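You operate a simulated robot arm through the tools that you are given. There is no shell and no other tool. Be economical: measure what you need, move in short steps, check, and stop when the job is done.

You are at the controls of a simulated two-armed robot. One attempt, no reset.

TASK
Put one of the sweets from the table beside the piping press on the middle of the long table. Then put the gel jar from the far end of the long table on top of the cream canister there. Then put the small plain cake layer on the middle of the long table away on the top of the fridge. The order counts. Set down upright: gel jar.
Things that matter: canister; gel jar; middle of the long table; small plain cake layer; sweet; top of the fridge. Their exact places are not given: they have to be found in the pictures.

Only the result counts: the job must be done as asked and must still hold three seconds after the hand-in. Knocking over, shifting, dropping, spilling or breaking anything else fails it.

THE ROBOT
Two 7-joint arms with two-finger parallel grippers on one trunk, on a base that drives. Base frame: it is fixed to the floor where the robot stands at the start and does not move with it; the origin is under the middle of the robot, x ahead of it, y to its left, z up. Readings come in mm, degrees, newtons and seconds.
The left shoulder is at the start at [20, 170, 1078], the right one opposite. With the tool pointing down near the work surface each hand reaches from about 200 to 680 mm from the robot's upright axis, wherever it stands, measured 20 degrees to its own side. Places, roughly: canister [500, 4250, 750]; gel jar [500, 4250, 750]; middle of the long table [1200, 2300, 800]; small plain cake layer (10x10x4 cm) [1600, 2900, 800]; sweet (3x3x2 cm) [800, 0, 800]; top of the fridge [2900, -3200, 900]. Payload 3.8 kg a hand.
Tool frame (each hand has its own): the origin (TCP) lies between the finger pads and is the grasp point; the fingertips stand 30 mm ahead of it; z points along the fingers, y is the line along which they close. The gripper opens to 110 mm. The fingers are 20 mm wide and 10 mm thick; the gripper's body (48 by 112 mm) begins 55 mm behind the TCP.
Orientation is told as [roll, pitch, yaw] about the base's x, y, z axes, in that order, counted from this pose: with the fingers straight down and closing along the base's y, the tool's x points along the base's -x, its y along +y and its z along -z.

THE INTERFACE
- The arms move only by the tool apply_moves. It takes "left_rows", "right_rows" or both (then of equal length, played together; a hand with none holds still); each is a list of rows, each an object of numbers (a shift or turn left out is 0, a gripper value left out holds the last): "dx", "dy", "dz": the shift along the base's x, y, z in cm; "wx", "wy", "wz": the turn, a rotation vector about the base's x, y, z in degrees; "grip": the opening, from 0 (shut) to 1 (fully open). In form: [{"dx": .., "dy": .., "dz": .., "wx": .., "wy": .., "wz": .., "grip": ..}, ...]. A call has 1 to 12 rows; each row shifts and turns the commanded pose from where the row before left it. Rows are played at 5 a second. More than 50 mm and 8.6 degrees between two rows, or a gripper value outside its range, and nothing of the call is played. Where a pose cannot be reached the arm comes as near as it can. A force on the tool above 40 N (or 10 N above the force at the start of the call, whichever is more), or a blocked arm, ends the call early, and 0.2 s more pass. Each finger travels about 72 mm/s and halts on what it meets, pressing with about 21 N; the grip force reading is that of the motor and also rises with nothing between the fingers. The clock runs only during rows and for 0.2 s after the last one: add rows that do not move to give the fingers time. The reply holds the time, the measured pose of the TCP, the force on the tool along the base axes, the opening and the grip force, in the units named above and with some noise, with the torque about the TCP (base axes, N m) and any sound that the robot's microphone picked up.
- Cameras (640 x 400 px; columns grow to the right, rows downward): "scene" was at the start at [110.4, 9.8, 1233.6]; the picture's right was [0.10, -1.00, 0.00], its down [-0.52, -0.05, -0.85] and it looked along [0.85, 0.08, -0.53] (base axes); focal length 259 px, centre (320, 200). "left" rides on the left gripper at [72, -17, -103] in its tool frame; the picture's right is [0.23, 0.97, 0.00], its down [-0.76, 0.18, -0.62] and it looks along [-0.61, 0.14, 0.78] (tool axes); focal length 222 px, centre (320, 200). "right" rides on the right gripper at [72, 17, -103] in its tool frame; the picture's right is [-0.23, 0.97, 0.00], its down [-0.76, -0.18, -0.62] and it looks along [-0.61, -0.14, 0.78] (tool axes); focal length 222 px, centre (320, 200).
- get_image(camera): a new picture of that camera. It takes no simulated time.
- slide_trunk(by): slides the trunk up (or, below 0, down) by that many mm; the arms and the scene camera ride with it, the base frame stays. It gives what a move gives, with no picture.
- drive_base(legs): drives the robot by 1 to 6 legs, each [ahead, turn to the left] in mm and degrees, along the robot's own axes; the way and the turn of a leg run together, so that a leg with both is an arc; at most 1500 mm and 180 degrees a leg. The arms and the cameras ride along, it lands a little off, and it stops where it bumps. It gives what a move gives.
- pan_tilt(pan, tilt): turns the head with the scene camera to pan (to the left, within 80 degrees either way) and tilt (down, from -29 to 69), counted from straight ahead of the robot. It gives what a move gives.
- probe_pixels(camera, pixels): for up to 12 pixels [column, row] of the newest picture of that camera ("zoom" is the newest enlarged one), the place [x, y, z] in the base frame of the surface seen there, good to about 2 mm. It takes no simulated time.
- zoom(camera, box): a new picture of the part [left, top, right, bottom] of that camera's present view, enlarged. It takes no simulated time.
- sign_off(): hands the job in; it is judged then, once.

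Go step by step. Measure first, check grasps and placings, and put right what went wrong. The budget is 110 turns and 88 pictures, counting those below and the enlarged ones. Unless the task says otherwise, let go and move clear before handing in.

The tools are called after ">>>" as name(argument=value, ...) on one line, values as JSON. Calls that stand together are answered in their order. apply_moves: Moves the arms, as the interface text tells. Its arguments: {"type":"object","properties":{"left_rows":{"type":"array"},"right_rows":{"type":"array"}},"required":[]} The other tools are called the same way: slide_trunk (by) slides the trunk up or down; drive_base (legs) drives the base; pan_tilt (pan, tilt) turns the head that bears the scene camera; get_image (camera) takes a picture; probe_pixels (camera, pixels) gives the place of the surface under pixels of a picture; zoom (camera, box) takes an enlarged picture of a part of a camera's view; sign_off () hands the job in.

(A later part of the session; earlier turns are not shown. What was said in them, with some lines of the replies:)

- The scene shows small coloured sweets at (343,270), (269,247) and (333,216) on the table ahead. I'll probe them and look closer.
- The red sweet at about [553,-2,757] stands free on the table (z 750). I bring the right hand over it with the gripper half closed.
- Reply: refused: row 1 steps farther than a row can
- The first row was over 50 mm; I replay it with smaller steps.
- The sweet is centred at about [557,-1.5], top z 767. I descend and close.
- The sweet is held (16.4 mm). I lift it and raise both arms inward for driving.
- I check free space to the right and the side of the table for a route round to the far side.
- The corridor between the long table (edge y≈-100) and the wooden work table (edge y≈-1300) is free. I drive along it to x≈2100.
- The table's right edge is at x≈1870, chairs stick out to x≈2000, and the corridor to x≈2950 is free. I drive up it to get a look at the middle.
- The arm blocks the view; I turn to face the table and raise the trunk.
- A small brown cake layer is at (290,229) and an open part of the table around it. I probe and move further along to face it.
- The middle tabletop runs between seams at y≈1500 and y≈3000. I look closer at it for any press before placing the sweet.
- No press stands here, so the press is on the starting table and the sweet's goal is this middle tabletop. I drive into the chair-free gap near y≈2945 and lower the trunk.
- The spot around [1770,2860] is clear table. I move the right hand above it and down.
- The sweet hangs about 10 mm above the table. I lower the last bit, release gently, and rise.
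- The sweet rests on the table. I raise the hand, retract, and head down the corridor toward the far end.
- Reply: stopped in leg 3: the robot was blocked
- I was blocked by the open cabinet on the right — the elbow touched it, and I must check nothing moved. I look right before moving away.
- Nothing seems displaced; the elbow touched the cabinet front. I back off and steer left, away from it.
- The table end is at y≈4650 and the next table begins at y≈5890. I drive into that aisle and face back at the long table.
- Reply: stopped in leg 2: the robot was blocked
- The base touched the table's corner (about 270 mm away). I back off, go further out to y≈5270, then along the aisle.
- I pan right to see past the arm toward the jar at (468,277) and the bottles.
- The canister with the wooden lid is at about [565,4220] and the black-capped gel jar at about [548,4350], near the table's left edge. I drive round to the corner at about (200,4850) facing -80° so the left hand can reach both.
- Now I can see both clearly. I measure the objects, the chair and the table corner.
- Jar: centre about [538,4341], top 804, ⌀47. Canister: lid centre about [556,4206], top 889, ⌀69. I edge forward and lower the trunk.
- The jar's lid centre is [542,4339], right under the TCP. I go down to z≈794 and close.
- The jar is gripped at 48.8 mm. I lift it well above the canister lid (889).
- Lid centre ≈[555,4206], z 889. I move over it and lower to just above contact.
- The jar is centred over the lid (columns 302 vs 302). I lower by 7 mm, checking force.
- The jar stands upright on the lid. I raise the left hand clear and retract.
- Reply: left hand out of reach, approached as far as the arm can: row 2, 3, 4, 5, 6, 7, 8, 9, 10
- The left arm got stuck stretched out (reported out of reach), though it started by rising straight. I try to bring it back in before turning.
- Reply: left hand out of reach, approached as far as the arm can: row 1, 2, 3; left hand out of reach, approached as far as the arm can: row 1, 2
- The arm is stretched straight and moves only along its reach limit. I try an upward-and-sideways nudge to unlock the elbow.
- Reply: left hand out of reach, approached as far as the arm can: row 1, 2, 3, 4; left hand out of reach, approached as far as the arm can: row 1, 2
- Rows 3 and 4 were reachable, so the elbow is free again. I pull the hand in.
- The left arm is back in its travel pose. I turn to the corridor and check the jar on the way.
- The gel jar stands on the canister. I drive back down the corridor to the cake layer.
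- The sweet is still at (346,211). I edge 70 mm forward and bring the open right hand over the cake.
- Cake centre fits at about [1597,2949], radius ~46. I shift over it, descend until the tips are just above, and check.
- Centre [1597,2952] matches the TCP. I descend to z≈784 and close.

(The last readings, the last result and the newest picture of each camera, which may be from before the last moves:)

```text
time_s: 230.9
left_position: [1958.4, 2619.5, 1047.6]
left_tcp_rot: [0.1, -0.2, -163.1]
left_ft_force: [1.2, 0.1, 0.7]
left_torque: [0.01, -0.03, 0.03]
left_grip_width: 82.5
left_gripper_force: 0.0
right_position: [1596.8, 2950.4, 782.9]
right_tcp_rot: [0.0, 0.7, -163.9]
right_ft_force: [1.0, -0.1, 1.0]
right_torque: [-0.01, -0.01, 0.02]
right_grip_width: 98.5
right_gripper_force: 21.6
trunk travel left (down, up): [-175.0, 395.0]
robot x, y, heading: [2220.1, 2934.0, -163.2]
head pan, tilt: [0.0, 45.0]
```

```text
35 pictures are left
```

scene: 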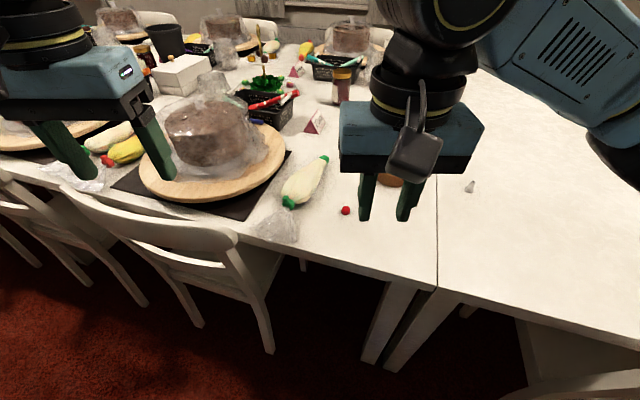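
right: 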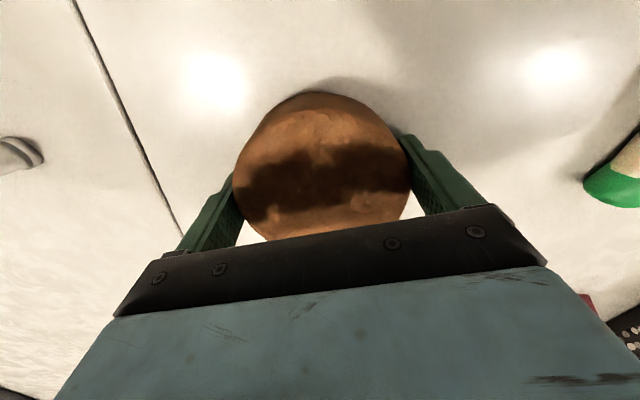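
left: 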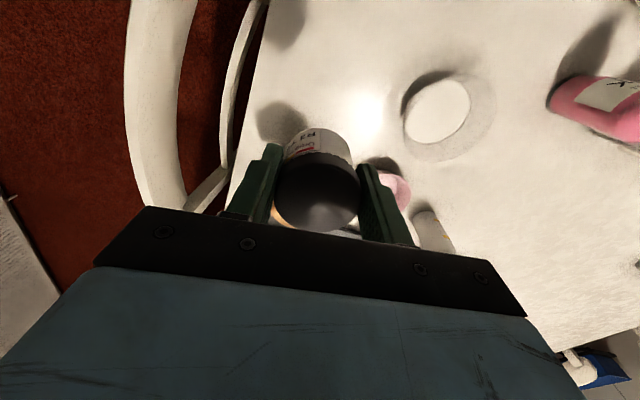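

Gripped (98.5 mm). I lift and then draw in toward the body, rising only as it retracts.

>>> apply_moves(right_rows=[{"dz": 3}, {"dz": 4.5}, {"dz": 4.5}, {"dx": 4.5, "dz": 2}, {"dx": 4.5, "dz": 2}, {"dx": 4.5, "dz": 2}, {"dx": 4.5, "dz": 2}, {"dx": 4.5, "dz": 2}, {"dx": 4.5, "dz": 2}, {"dx": 4}, {}])

>>> get_image(camera="right")

>>> zoom(camera="scene", box=[240, 100, 480, 280])

```text
time_s: 233.3
left_position: [1959.0, 2619.7, 1047.5]
left_tcp_rot: [0.1, -0.3, -163.2]
left_ft_force: [0.9, -0.2, 0.0]
left_torque: [0.02, 0.0, -0.01]
left_grip_width: 82.5
left_gripper_force: 0.1
right_position: [1909.4, 2952.0, 1026.4]
right_tcp_rot: [0.0, 0.8, -163.9]
right_ft_force: [-1.2, 0.4, -0.2]
right_torque: [0.0, 0.0, 0.01]
right_grip_width: 98.4
right_gripper_force: 21.1
trunk travel left (down, up): [-175.0, 395.0]
robot x, y, heading: [2212.0, 2930.3, -162.8]
head pan, tilt: [0.0, 45.0]
```

```text
34 pictures are left
```

right: 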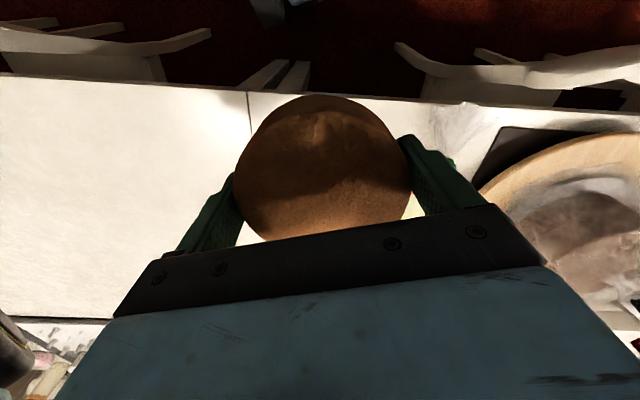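

```text
2.22 times, centred on (360, 190) of scene
```

zoom: 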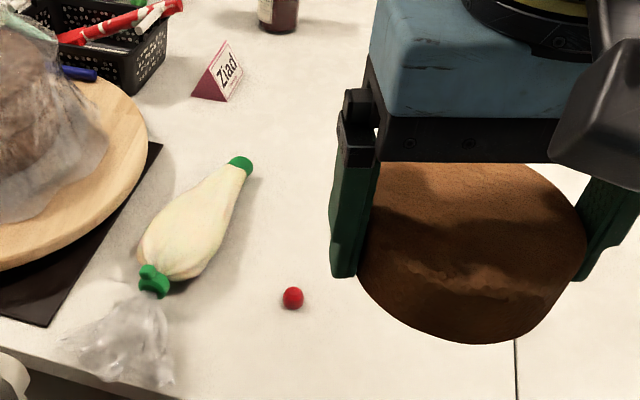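

The cake is held and the sweet is untouched. I back out and drive down the corridor toward the fridge.

>>> drive_base(legs=[[-230, 0], [0, 72.5], [1500, 0], [1000, 0]])

>>> pan_tilt(pan=20, tilt=20)

>>> get_image(camera="scene")

```text
time_s: 249.8
left_position: [2611.5, 183.3, 1046.8]
left_tcp_rot: [0.1, -0.1, -90.4]
left_ft_force: [-0.4, 0.4, -0.6]
left_torque: [0.01, -0.03, -0.02]
left_grip_width: 82.6
left_gripper_force: 0.0
right_position: [2280.9, 232.9, 1026.2]
right_tcp_rot: [0.0, 0.9, -91.2]
right_ft_force: [0.1, -0.5, -0.3]
right_torque: [0.0, -0.01, 0.02]
right_grip_width: 98.3
right_gripper_force: 20.7
trunk travel left (down, up): [-175.0, 395.0]
robot x, y, heading: [2394.8, 524.3, -90.6]
head pan, tilt: [0.0, 45.0]
```

```text
time_s: 250.7
left_position: [2611.6, 182.0, 1046.6]
left_tcp_rot: [0.1, -0.2, -90.4]
left_ft_force: [0.3, 0.0, 0.6]
left_torque: [0.05, 0.02, 0.02]
left_grip_width: 82.3
left_gripper_force: 0.2
right_position: [2280.2, 233.8, 1026.2]
right_tcp_rot: [0.0, 0.8, -91.2]
right_ft_force: [0.1, -0.6, -0.8]
right_torque: [0.02, 0.0, 0.02]
right_grip_width: 98.3
right_gripper_force: 20.4
trunk travel left (down, up): [-175.0, 395.0]
robot x, y, heading: [2389.9, 524.3, -90.2]
head pan, tilt: [20.0, 20.0]
```

```text
32 pictures are left
```

scene: 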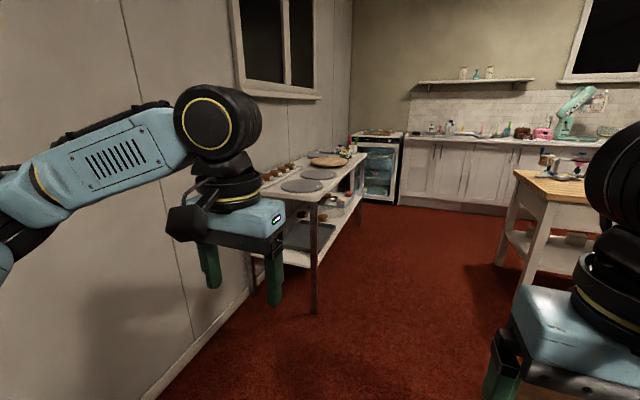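

>>> probe_pixels(camera="scene", pixels=[[380, 134], [360, 140], [404, 137], [400, 195], [315, 305], [312, 200], [360, 160], [515, 175], [495, 260], [410, 195], [362, 205]])

>>> zoom(camera="scene", box=[300, 110, 460, 210])

```text
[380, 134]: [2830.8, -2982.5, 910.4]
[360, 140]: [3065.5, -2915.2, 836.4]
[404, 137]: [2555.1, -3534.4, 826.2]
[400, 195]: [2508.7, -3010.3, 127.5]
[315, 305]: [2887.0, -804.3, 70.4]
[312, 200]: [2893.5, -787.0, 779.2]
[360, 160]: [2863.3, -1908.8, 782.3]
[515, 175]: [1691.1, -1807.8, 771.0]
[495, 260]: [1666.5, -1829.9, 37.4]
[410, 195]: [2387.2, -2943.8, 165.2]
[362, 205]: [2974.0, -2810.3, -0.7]
```

```text
4.00 times, centred on (380, 160) of scene
```

zoom: 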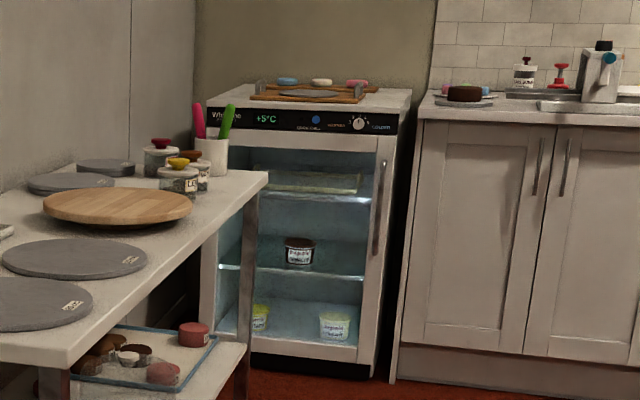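

The fridge has its top at z≈870–910 with a board of macarons on it. I drive closer to look at its top.

>>> drive_base(legs=[[1300, 0], [1200, 0]])

>>> slide_trunk(by=200)

>>> pan_tilt(pan=20, tilt=25)

>>> get_image(camera="scene")

```text
time_s: 262.9
left_position: [2685.3, -2307.5, 1047.0]
left_tcp_rot: [0.1, -0.1, -87.5]
left_ft_force: [-0.1, 0.2, -0.3]
left_torque: [0.02, -0.01, -0.01]
left_grip_width: 82.4
left_gripper_force: 0.1
right_position: [2353.1, -2273.7, 1024.9]
right_tcp_rot: [0.1, 0.8, -88.3]
right_ft_force: [0.3, 0.4, -1.2]
right_torque: [0.04, 0.0, -0.01]
right_grip_width: 98.4
right_gripper_force: 20.6
trunk travel left (down, up): [-175.0, 395.0]
robot x, y, heading: [2446.7, -1980.3, -87.1]
head pan, tilt: [20.0, 20.0]
```

```text
time_s: 265.1
left_position: [2686.1, -2307.9, 1247.4]
left_tcp_rot: [0.1, -0.2, -87.5]
left_ft_force: [-0.1, -0.1, 0.4]
left_torque: [0.01, 0.01, 0.01]
left_grip_width: 82.7
left_gripper_force: 0.1
right_position: [2352.1, -2273.2, 1225.9]
right_tcp_rot: [-0.1, 0.8, -88.3]
right_ft_force: [0.2, 0.0, -1.5]
right_torque: [0.01, -0.03, -0.03]
right_grip_width: 98.5
right_gripper_force: 21.1
trunk travel left (down, up): [-375.0, 195.0]
robot x, y, heading: [2447.9, -1986.3, -87.6]
head pan, tilt: [20.0, 20.0]
```

```text
time_s: 265.8
left_position: [2685.9, -2308.3, 1248.2]
left_tcp_rot: [0.1, -0.3, -87.6]
left_ft_force: [-0.2, -0.6, 0.4]
left_torque: [0.03, -0.03, 0.04]
left_grip_width: 82.8
left_gripper_force: 0.1
right_position: [2352.8, -2274.0, 1224.6]
right_tcp_rot: [-0.1, 0.7, -88.2]
right_ft_force: [0.0, -0.2, -0.8]
right_torque: [0.02, -0.02, 0.03]
right_grip_width: 98.5
right_gripper_force: 21.0
trunk travel left (down, up): [-375.0, 195.0]
robot x, y, heading: [2450.0, -1980.5, -87.5]
head pan, tilt: [20.0, 25.0]
```

```text
30 pictures are left
```

scene: 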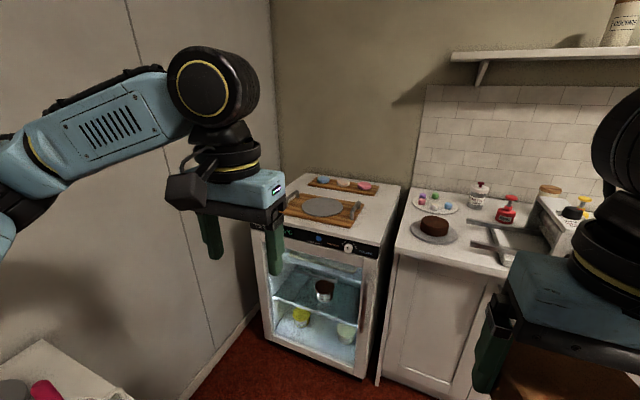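

>>> zoom(camera="scene", box=[260, 165, 420, 265])

>>> probe_pixels(camera="scene", pixels=[[375, 210], [370, 235], [398, 190], [355, 205], [375, 250], [352, 220], [325, 208], [385, 195], [318, 186], [378, 365], [395, 240], [345, 228]])

```text
4.00 times, centred on (340, 215) of scene
```

zoom: 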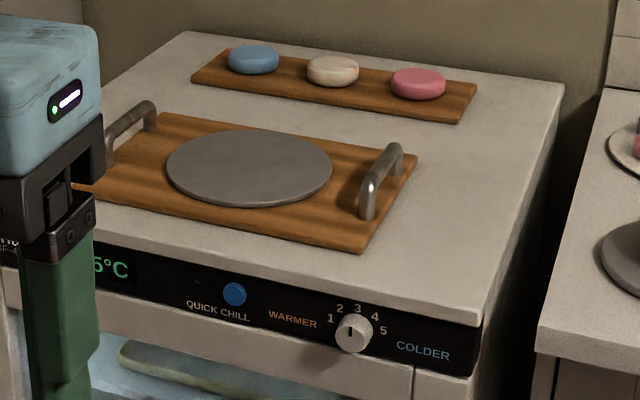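

```text
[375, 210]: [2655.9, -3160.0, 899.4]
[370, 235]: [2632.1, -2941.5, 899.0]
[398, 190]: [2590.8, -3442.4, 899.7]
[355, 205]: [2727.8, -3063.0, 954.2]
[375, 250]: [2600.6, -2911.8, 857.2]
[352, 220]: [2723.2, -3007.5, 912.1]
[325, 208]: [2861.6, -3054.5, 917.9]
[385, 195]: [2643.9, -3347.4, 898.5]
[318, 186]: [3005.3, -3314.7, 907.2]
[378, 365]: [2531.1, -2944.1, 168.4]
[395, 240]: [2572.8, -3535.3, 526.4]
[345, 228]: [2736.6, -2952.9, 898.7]
```

>>> probe_pixels(camera="zoom", pixels=[[362, 250], [416, 155], [480, 318], [520, 210], [563, 92], [450, 200], [460, 120], [475, 85], [455, 235], [372, 200], [395, 150], [440, 170]])

```text
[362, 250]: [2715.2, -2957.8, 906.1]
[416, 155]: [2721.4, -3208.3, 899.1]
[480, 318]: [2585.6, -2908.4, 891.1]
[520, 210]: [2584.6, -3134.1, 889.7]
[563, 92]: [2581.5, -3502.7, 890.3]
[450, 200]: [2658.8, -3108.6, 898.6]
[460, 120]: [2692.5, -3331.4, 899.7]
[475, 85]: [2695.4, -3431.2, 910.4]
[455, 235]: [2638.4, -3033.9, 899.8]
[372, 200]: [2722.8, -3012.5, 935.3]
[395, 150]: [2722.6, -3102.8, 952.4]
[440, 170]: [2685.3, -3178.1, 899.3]
```

The fridge top is at z 899; a free strip lies at x 2583–2712, right of the board. I'll set the cake at about [2647,-3070], so I move in front of it.

>>> drive_base(legs=[[0, 27.5], [590, 0], [0, -30]])

>>> pan_tilt(pan=5, tilt=45)

>>> get_image(camera="scene")

```text
time_s: 269.0
left_position: [2919.5, -2348.1, 1247.3]
left_tcp_rot: [0.0, -0.2, -58.9]
left_ft_force: [-1.3, 0.2, 0.7]
left_torque: [0.0, -0.01, -0.01]
left_grip_width: 82.5
left_gripper_force: 0.1
right_position: [2612.6, -2475.7, 1225.1]
right_tcp_rot: [0.1, 1.0, -59.7]
right_ft_force: [-0.2, -0.6, 0.0]
right_torque: [0.05, -0.01, 0.01]
right_grip_width: 98.3
right_gripper_force: 22.0
trunk travel left (down, up): [-375.0, 195.0]
robot x, y, heading: [2554.0, -2169.3, -58.7]
head pan, tilt: [20.0, 25.0]
stopped in leg 2: the robot was blocked; the commanded pose is now the measured one
```

```text
time_s: 269.9
left_position: [2919.4, -2345.5, 1246.1]
left_tcp_rot: [0.1, -0.2, -58.8]
left_ft_force: [-0.9, -0.1, 0.9]
left_torque: [0.02, 0.01, -0.01]
left_grip_width: 82.4
left_gripper_force: 0.0
right_position: [2611.5, -2476.2, 1225.3]
right_tcp_rot: [0.1, 1.0, -59.7]
right_ft_force: [0.0, -0.4, -0.7]
right_torque: [-0.03, 0.01, 0.03]
right_grip_width: 98.5
right_gripper_force: 20.5
trunk travel left (down, up): [-375.0, 195.0]
robot x, y, heading: [2555.0, -2172.2, -58.7]
head pan, tilt: [5.0, 45.0]
```

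```text
28 pictures are left
```

scene: 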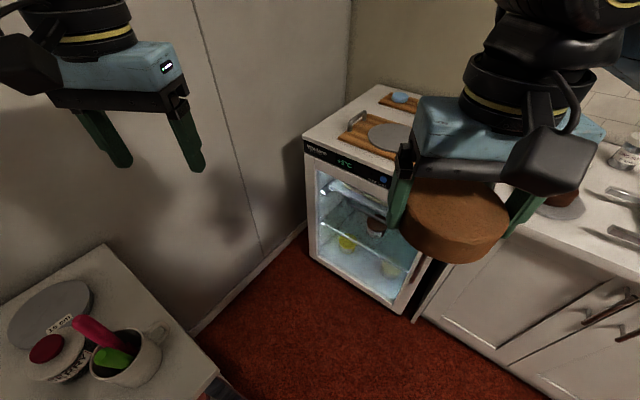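

>>> probe_pixels(camera="scene", pixels=[[218, 378], [107, 245], [200, 325], [240, 200], [300, 220], [150, 150], [310, 250], [410, 318], [140, 370]])

>>> pan_tilt(pan=60, tilt=35)

>>> get_image(camera="scene")

```text
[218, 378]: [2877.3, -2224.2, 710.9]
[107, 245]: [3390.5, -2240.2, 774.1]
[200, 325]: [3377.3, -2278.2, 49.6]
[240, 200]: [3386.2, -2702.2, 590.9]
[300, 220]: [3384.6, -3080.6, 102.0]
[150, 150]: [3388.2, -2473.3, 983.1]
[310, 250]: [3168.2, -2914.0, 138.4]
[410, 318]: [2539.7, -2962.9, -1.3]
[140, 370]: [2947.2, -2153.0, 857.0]
```

```text
time_s: 271.1
left_position: [2920.7, -2344.6, 1247.0]
left_tcp_rot: [0.1, -0.2, -58.8]
left_ft_force: [0.0, -0.7, 0.8]
left_torque: [-0.02, -0.04, -0.01]
left_grip_width: 82.6
left_gripper_force: 0.2
right_position: [2611.2, -2473.1, 1225.5]
right_tcp_rot: [0.1, 0.8, -59.6]
right_ft_force: [-0.3, 0.0, -0.5]
right_torque: [0.01, -0.01, -0.01]
right_grip_width: 98.4
right_gripper_force: 20.3
trunk travel left (down, up): [-375.0, 195.0]
robot x, y, heading: [2552.9, -2172.6, -58.7]
head pan, tilt: [60.0, 35.0]
```

```text
27 pictures are left
```

scene: 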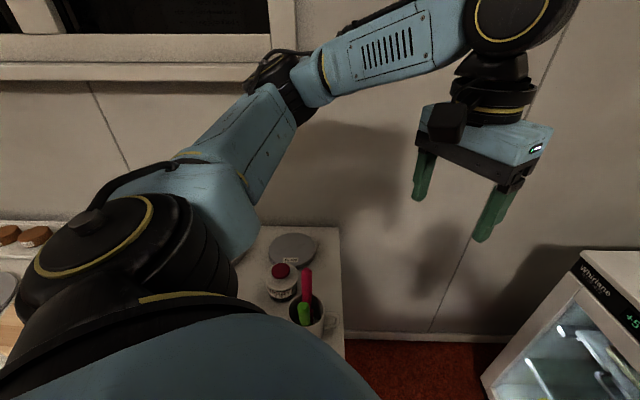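

The base touched the wall table's corner (2870,-2225); nothing on it fell. I back off, go straight past it, then angle toward the strip.

>>> drive_base(legs=[[-80, 0], [0, -31], [430, 0], [0, 25]])

>>> pan_tilt(pan=-5, tilt=50)

>>> get_image(camera="scene")

```text
time_s: 277.1
left_position: [2865.5, -2737.7, 1246.2]
left_tcp_rot: [0.1, -0.2, -64.8]
left_ft_force: [-0.3, 0.9, -2.0]
left_torque: [0.01, -0.02, 0.0]
left_grip_width: 82.6
left_gripper_force: 0.1
right_position: [2545.7, -2834.7, 1224.8]
right_tcp_rot: [0.0, 0.9, -65.6]
right_ft_force: [0.6, -0.8, -0.7]
right_torque: [0.03, -0.02, 0.01]
right_grip_width: 98.6
right_gripper_force: 21.1
trunk travel left (down, up): [-375.0, 195.0]
robot x, y, heading: [2516.5, -2529.6, -64.5]
head pan, tilt: [60.0, 35.0]
```

```text
time_s: 278.5
left_position: [2864.8, -2737.5, 1248.2]
left_tcp_rot: [0.0, -0.2, -64.8]
left_ft_force: [-0.6, 0.8, -0.2]
left_torque: [0.0, 0.01, -0.02]
left_grip_width: 82.6
left_gripper_force: 0.1
right_position: [2545.3, -2835.8, 1226.4]
right_tcp_rot: [0.1, 0.8, -65.6]
right_ft_force: [0.0, 0.5, -0.4]
right_torque: [0.01, -0.01, 0.0]
right_grip_width: 98.4
right_gripper_force: 21.3
trunk travel left (down, up): [-375.0, 195.0]
robot x, y, heading: [2520.2, -2526.4, -64.3]
head pan, tilt: [-5.0, 50.0]
```

```text
26 pictures are left
```

scene: 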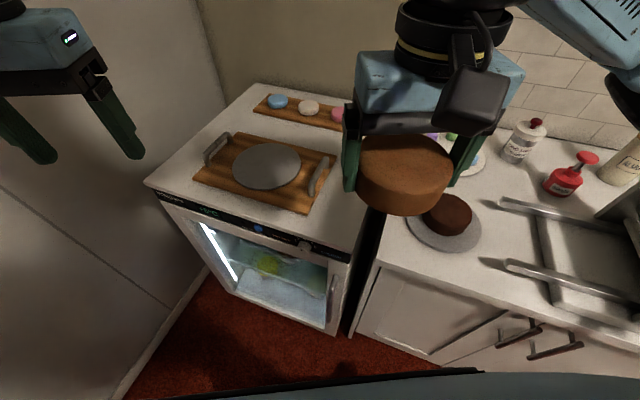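

I lower the trunk a little and rotate the tool about 51° so the fingers will lie along the strip.

>>> slide_trunk(by=-130)

>>> apply_moves(right_rows=[{"wz": 8.5}, {"wz": 8.5}, {"wz": 8.5}, {"wz": 8.5}, {"wz": 8.5}, {"wz": 8.5}, {}])

>>> get_image(camera="scene")

```text
time_s: 280.1
left_position: [2865.1, -2737.6, 1117.7]
left_tcp_rot: [0.1, -0.2, -64.8]
left_ft_force: [-0.4, 0.5, -0.3]
left_torque: [0.01, -0.01, 0.01]
left_grip_width: 82.6
left_gripper_force: 0.0
right_position: [2545.3, -2834.6, 1095.7]
right_tcp_rot: [0.1, 0.8, -65.5]
right_ft_force: [0.6, 0.6, -1.2]
right_torque: [-0.03, 0.0, 0.05]
right_grip_width: 98.3
right_gripper_force: 20.7
trunk travel left (down, up): [-245.0, 325.0]
robot x, y, heading: [2520.8, -2532.7, -64.5]
head pan, tilt: [-5.0, 50.0]
```

```text
time_s: 281.6
left_position: [2865.0, -2737.5, 1116.3]
left_tcp_rot: [0.1, -0.2, -64.8]
left_ft_force: [0.1, -0.4, 0.1]
left_torque: [0.0, 0.02, -0.01]
left_grip_width: 82.6
left_gripper_force: 0.1
right_position: [2545.5, -2835.7, 1096.3]
right_tcp_rot: [0.0, 0.9, -14.5]
right_ft_force: [0.2, 0.3, -1.0]
right_torque: [0.0, 0.01, 0.01]
right_grip_width: 98.4
right_gripper_force: 21.2
trunk travel left (down, up): [-245.0, 325.0]
robot x, y, heading: [2522.0, -2527.5, -64.5]
head pan, tilt: [-5.0, 50.0]
```

```text
25 pictures are left
```

scene: 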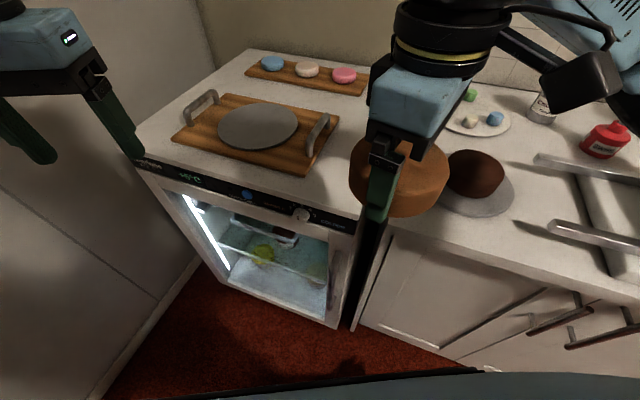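

>>> apply_moves(right_rows=[{"dx": 2.03, "dy": -4.3}, {"dx": 2.03, "dy": -4.3}, {"dx": 2.03, "dy": -4.3}, {"dx": 2.03, "dy": -4.3}, {"dx": 2.03, "dy": -4.3}, {"dz": -5}, {"dz": -4}, {}])

>>> get_image(camera="right")

>>> zoom(camera="scene", box=[240, 60, 440, 240])

```text
time_s: 283.4
left_position: [2864.6, -2737.8, 1117.0]
left_tcp_rot: [0.0, -0.1, -64.8]
left_ft_force: [1.0, 0.0, -0.2]
left_torque: [-0.02, 0.04, 0.0]
left_grip_width: 82.5
left_gripper_force: 0.0
right_position: [2645.6, -3050.8, 1004.6]
right_tcp_rot: [0.0, 0.8, -14.6]
right_ft_force: [-0.6, 0.4, -0.7]
right_torque: [-0.05, 0.03, 0.0]
right_grip_width: 98.5
right_gripper_force: 21.1
trunk travel left (down, up): [-245.0, 325.0]
robot x, y, heading: [2518.1, -2529.0, -64.5]
head pan, tilt: [-5.0, 50.0]
```

```text
24 pictures are left
```

right: 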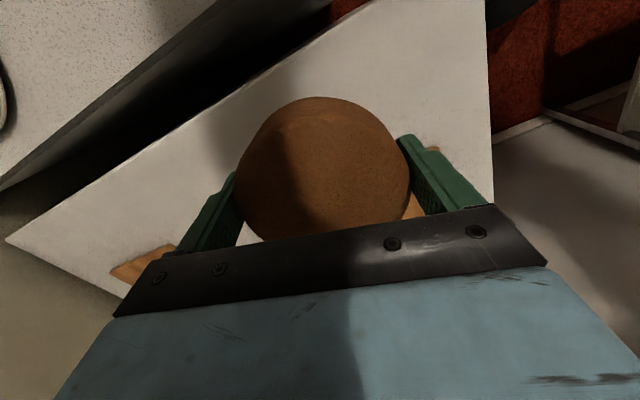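

```text
2.22 times, centred on (340, 150) of scene
```

zoom: 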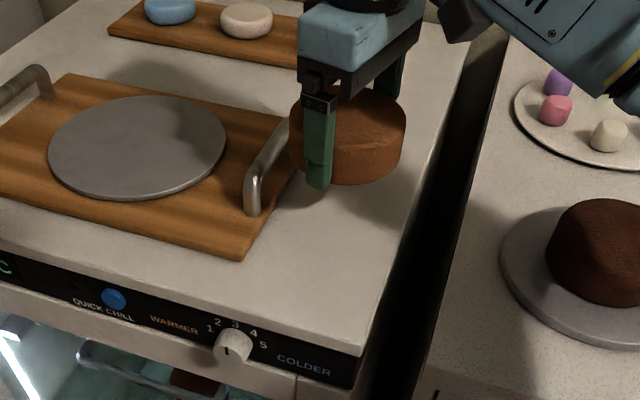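

The cake sits over the strip, clear of the board's handle and the fridge edge. I lower it to just above the surface.

>>> apply_moves(right_rows=[{"dz": -4}, {"dz": -2.2}, {"dz": -0.6}, {}, {}])

>>> zoom(camera="scene", box=[260, 80, 420, 220])

```text
time_s: 284.6
left_position: [2864.1, -2737.7, 1116.9]
left_tcp_rot: [0.2, -0.3, -64.8]
left_ft_force: [-0.1, -0.5, 0.6]
left_torque: [0.0, 0.03, 0.02]
left_grip_width: 82.8
left_gripper_force: 0.0
right_position: [2645.6, -3050.5, 938.3]
right_tcp_rot: [0.0, 0.9, -14.7]
right_ft_force: [0.5, 0.2, -1.4]
right_torque: [0.0, 0.02, -0.04]
right_grip_width: 98.5
right_gripper_force: 21.0
trunk travel left (down, up): [-245.0, 325.0]
robot x, y, heading: [2522.7, -2527.4, -64.5]
head pan, tilt: [-5.0, 50.0]
```

```text
2.86 times, centred on (340, 150) of scene
```

zoom: 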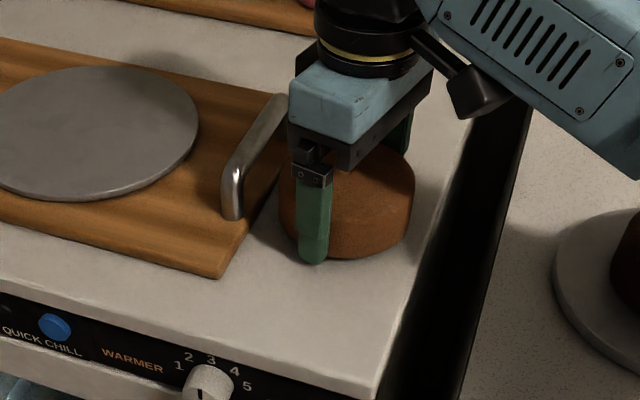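

>>> apply_moves(right_rows=[{"dz": -0.3}, {"dz": -0.15}, {}, {}])

```text
time_s: 285.6
left_position: [2865.5, -2737.6, 1117.0]
left_tcp_rot: [0.1, -0.1, -64.8]
left_ft_force: [-0.4, 0.7, -1.2]
left_torque: [-0.04, -0.01, 0.02]
left_grip_width: 82.8
left_gripper_force: 0.0
right_position: [2647.8, -3048.8, 932.5]
right_tcp_rot: [0.1, 0.7, -14.6]
right_ft_force: [0.5, 0.4, -0.7]
right_torque: [-0.01, 0.01, 0.02]
right_grip_width: 98.5
right_gripper_force: 20.5
trunk travel left (down, up): [-245.0, 325.0]
robot x, y, heading: [2522.0, -2527.5, -64.7]
head pan, tilt: [-5.0, 50.0]
```

No contact force yet, so it's at most a millimetre or so off. I lower slightly more, release fully, and rise.

>>> apply_moves(right_rows=[{"dz": -0.1}, {}, {"grip": 1.0}, {}, {}, {}])

>>> zoom(camera="scene", box=[260, 80, 420, 220])

>>> get_image(camera="right")

```text
time_s: 287.1
left_position: [2864.9, -2738.6, 1117.6]
left_tcp_rot: [0.0, -0.2, -64.8]
left_ft_force: [0.5, -0.1, -0.6]
left_torque: [0.0, 0.0, 0.04]
left_grip_width: 82.5
left_gripper_force: 0.1
right_position: [2647.5, -3049.1, 931.8]
right_tcp_rot: [0.2, 0.9, -14.6]
right_ft_force: [-0.2, -0.1, 0.1]
right_torque: [-0.02, 0.0, 0.0]
right_grip_width: 109.9
right_gripper_force: 0.1
trunk travel left (down, up): [-245.0, 325.0]
robot x, y, heading: [2523.0, -2525.3, -64.3]
head pan, tilt: [-5.0, 50.0]
```

```text
2.86 times, centred on (340, 150) of scene
```

zoom: 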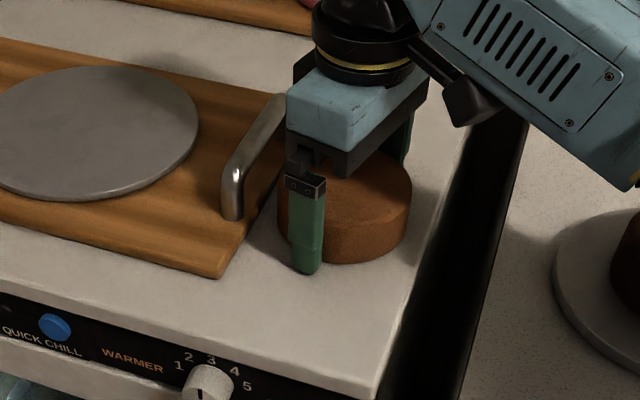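

```text
20 pictures are left
```

right: 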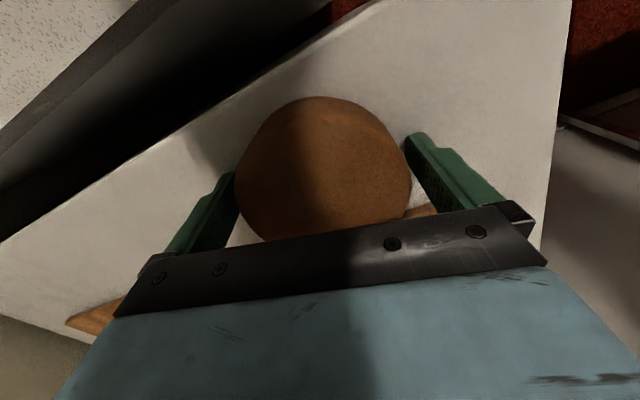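

The left finger sits close to the cake, so I centre by 3 mm and then rise straight up.

>>> apply_moves(right_rows=[{"dx": -0.07, "dy": -0.28}, {}, {"dz": 2}, {"dz": 4}, {"dz": 5}, {"dz": 4}, {}])

>>> zoom(camera="scene", box=[260, 80, 420, 220])

```text
time_s: 288.6
left_position: [2865.0, -2736.9, 1116.2]
left_tcp_rot: [0.1, -0.2, -64.8]
left_ft_force: [0.4, -0.3, -0.1]
left_torque: [-0.02, -0.02, 0.03]
left_grip_width: 82.6
left_gripper_force: 0.1
right_position: [2643.3, -3052.6, 1082.2]
right_tcp_rot: [0.1, 0.8, -14.5]
right_ft_force: [-0.8, 0.6, 0.3]
right_torque: [0.01, 0.0, -0.01]
right_grip_width: 110.0
right_gripper_force: 0.1
trunk travel left (down, up): [-245.0, 325.0]
robot x, y, heading: [2520.8, -2528.0, -64.4]
head pan, tilt: [-5.0, 50.0]
```

```text
2.86 times, centred on (340, 150) of scene
```

zoom: 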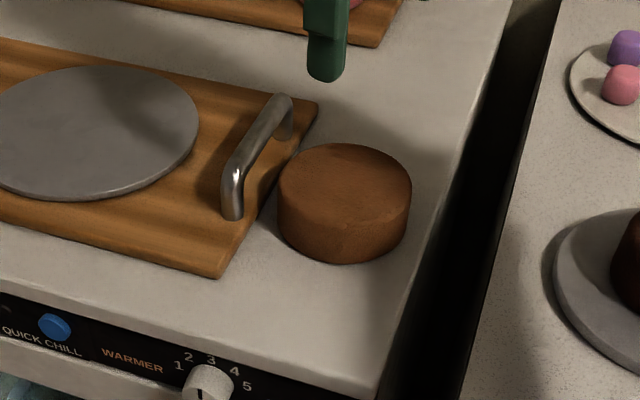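

The cake rests flat on the fridge top, clear of the board and the edge. I pull the hand back clear and hand in.

>>> apply_moves(right_rows=[{"dx": -1.5, "dy": 4.3}, {"dx": -1.5, "dy": 4.3}, {"dx": -1.5, "dy": 4.3}, {"dx": -1.5, "dy": 4.3}, {}])

>>> get_image(camera="scene")

```text
time_s: 289.9
left_position: [2865.4, -2736.8, 1118.4]
left_tcp_rot: [0.2, -0.2, -64.9]
left_ft_force: [0.5, -0.7, 0.1]
left_torque: [0.01, 0.02, -0.01]
left_grip_width: 82.5
left_gripper_force: 0.1
right_position: [2587.3, -2881.8, 1083.9]
right_tcp_rot: [0.1, 0.9, -14.6]
right_ft_force: [-0.1, -0.1, 0.5]
right_torque: [-0.05, 0.0, 0.0]
right_grip_width: 110.0
right_gripper_force: 0.1
trunk travel left (down, up): [-245.0, 325.0]
robot x, y, heading: [2520.2, -2527.4, -64.2]
head pan, tilt: [-5.0, 50.0]
```

```text
18 pictures are left
```

scene: 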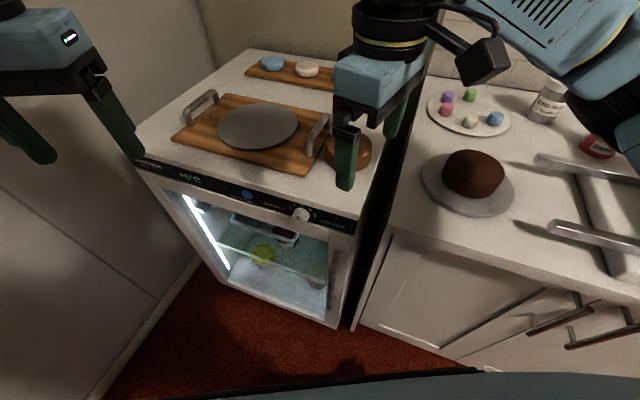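

All three objects are placed in order and both hands are clear; I hand in.

>>> sign_off()

```text
The job is handed in.
```

I did all three placements in the order asked and handed in the job; I don't have the judge's result.

- **Sweet:** I took the red one from the near end of the long table and set it on the clear part of the middle tabletop. I saw no piping press on the middle table. I read "beside the piping press" as describing where the sweets were, not where to put one. I never clearly identified the press on the starting table either, so this reading is my main doubt.
- **Gel jar:** it stands upright on the lid of the cream-coloured canister with the wooden lid, labelled "STAR…". A look from a distance afterwards showed it still standing.
- **Cake layer:** it rests flat on the fridge top, between the wooden board and the fridge's edge.

While driving I bumped three things: the front of the open cabinet, a corner of the long table and a corner of the wall table near the fridge. I saw nothing moved or fallen afterwards, but I did not check the cabinet contents or the table positions closely.
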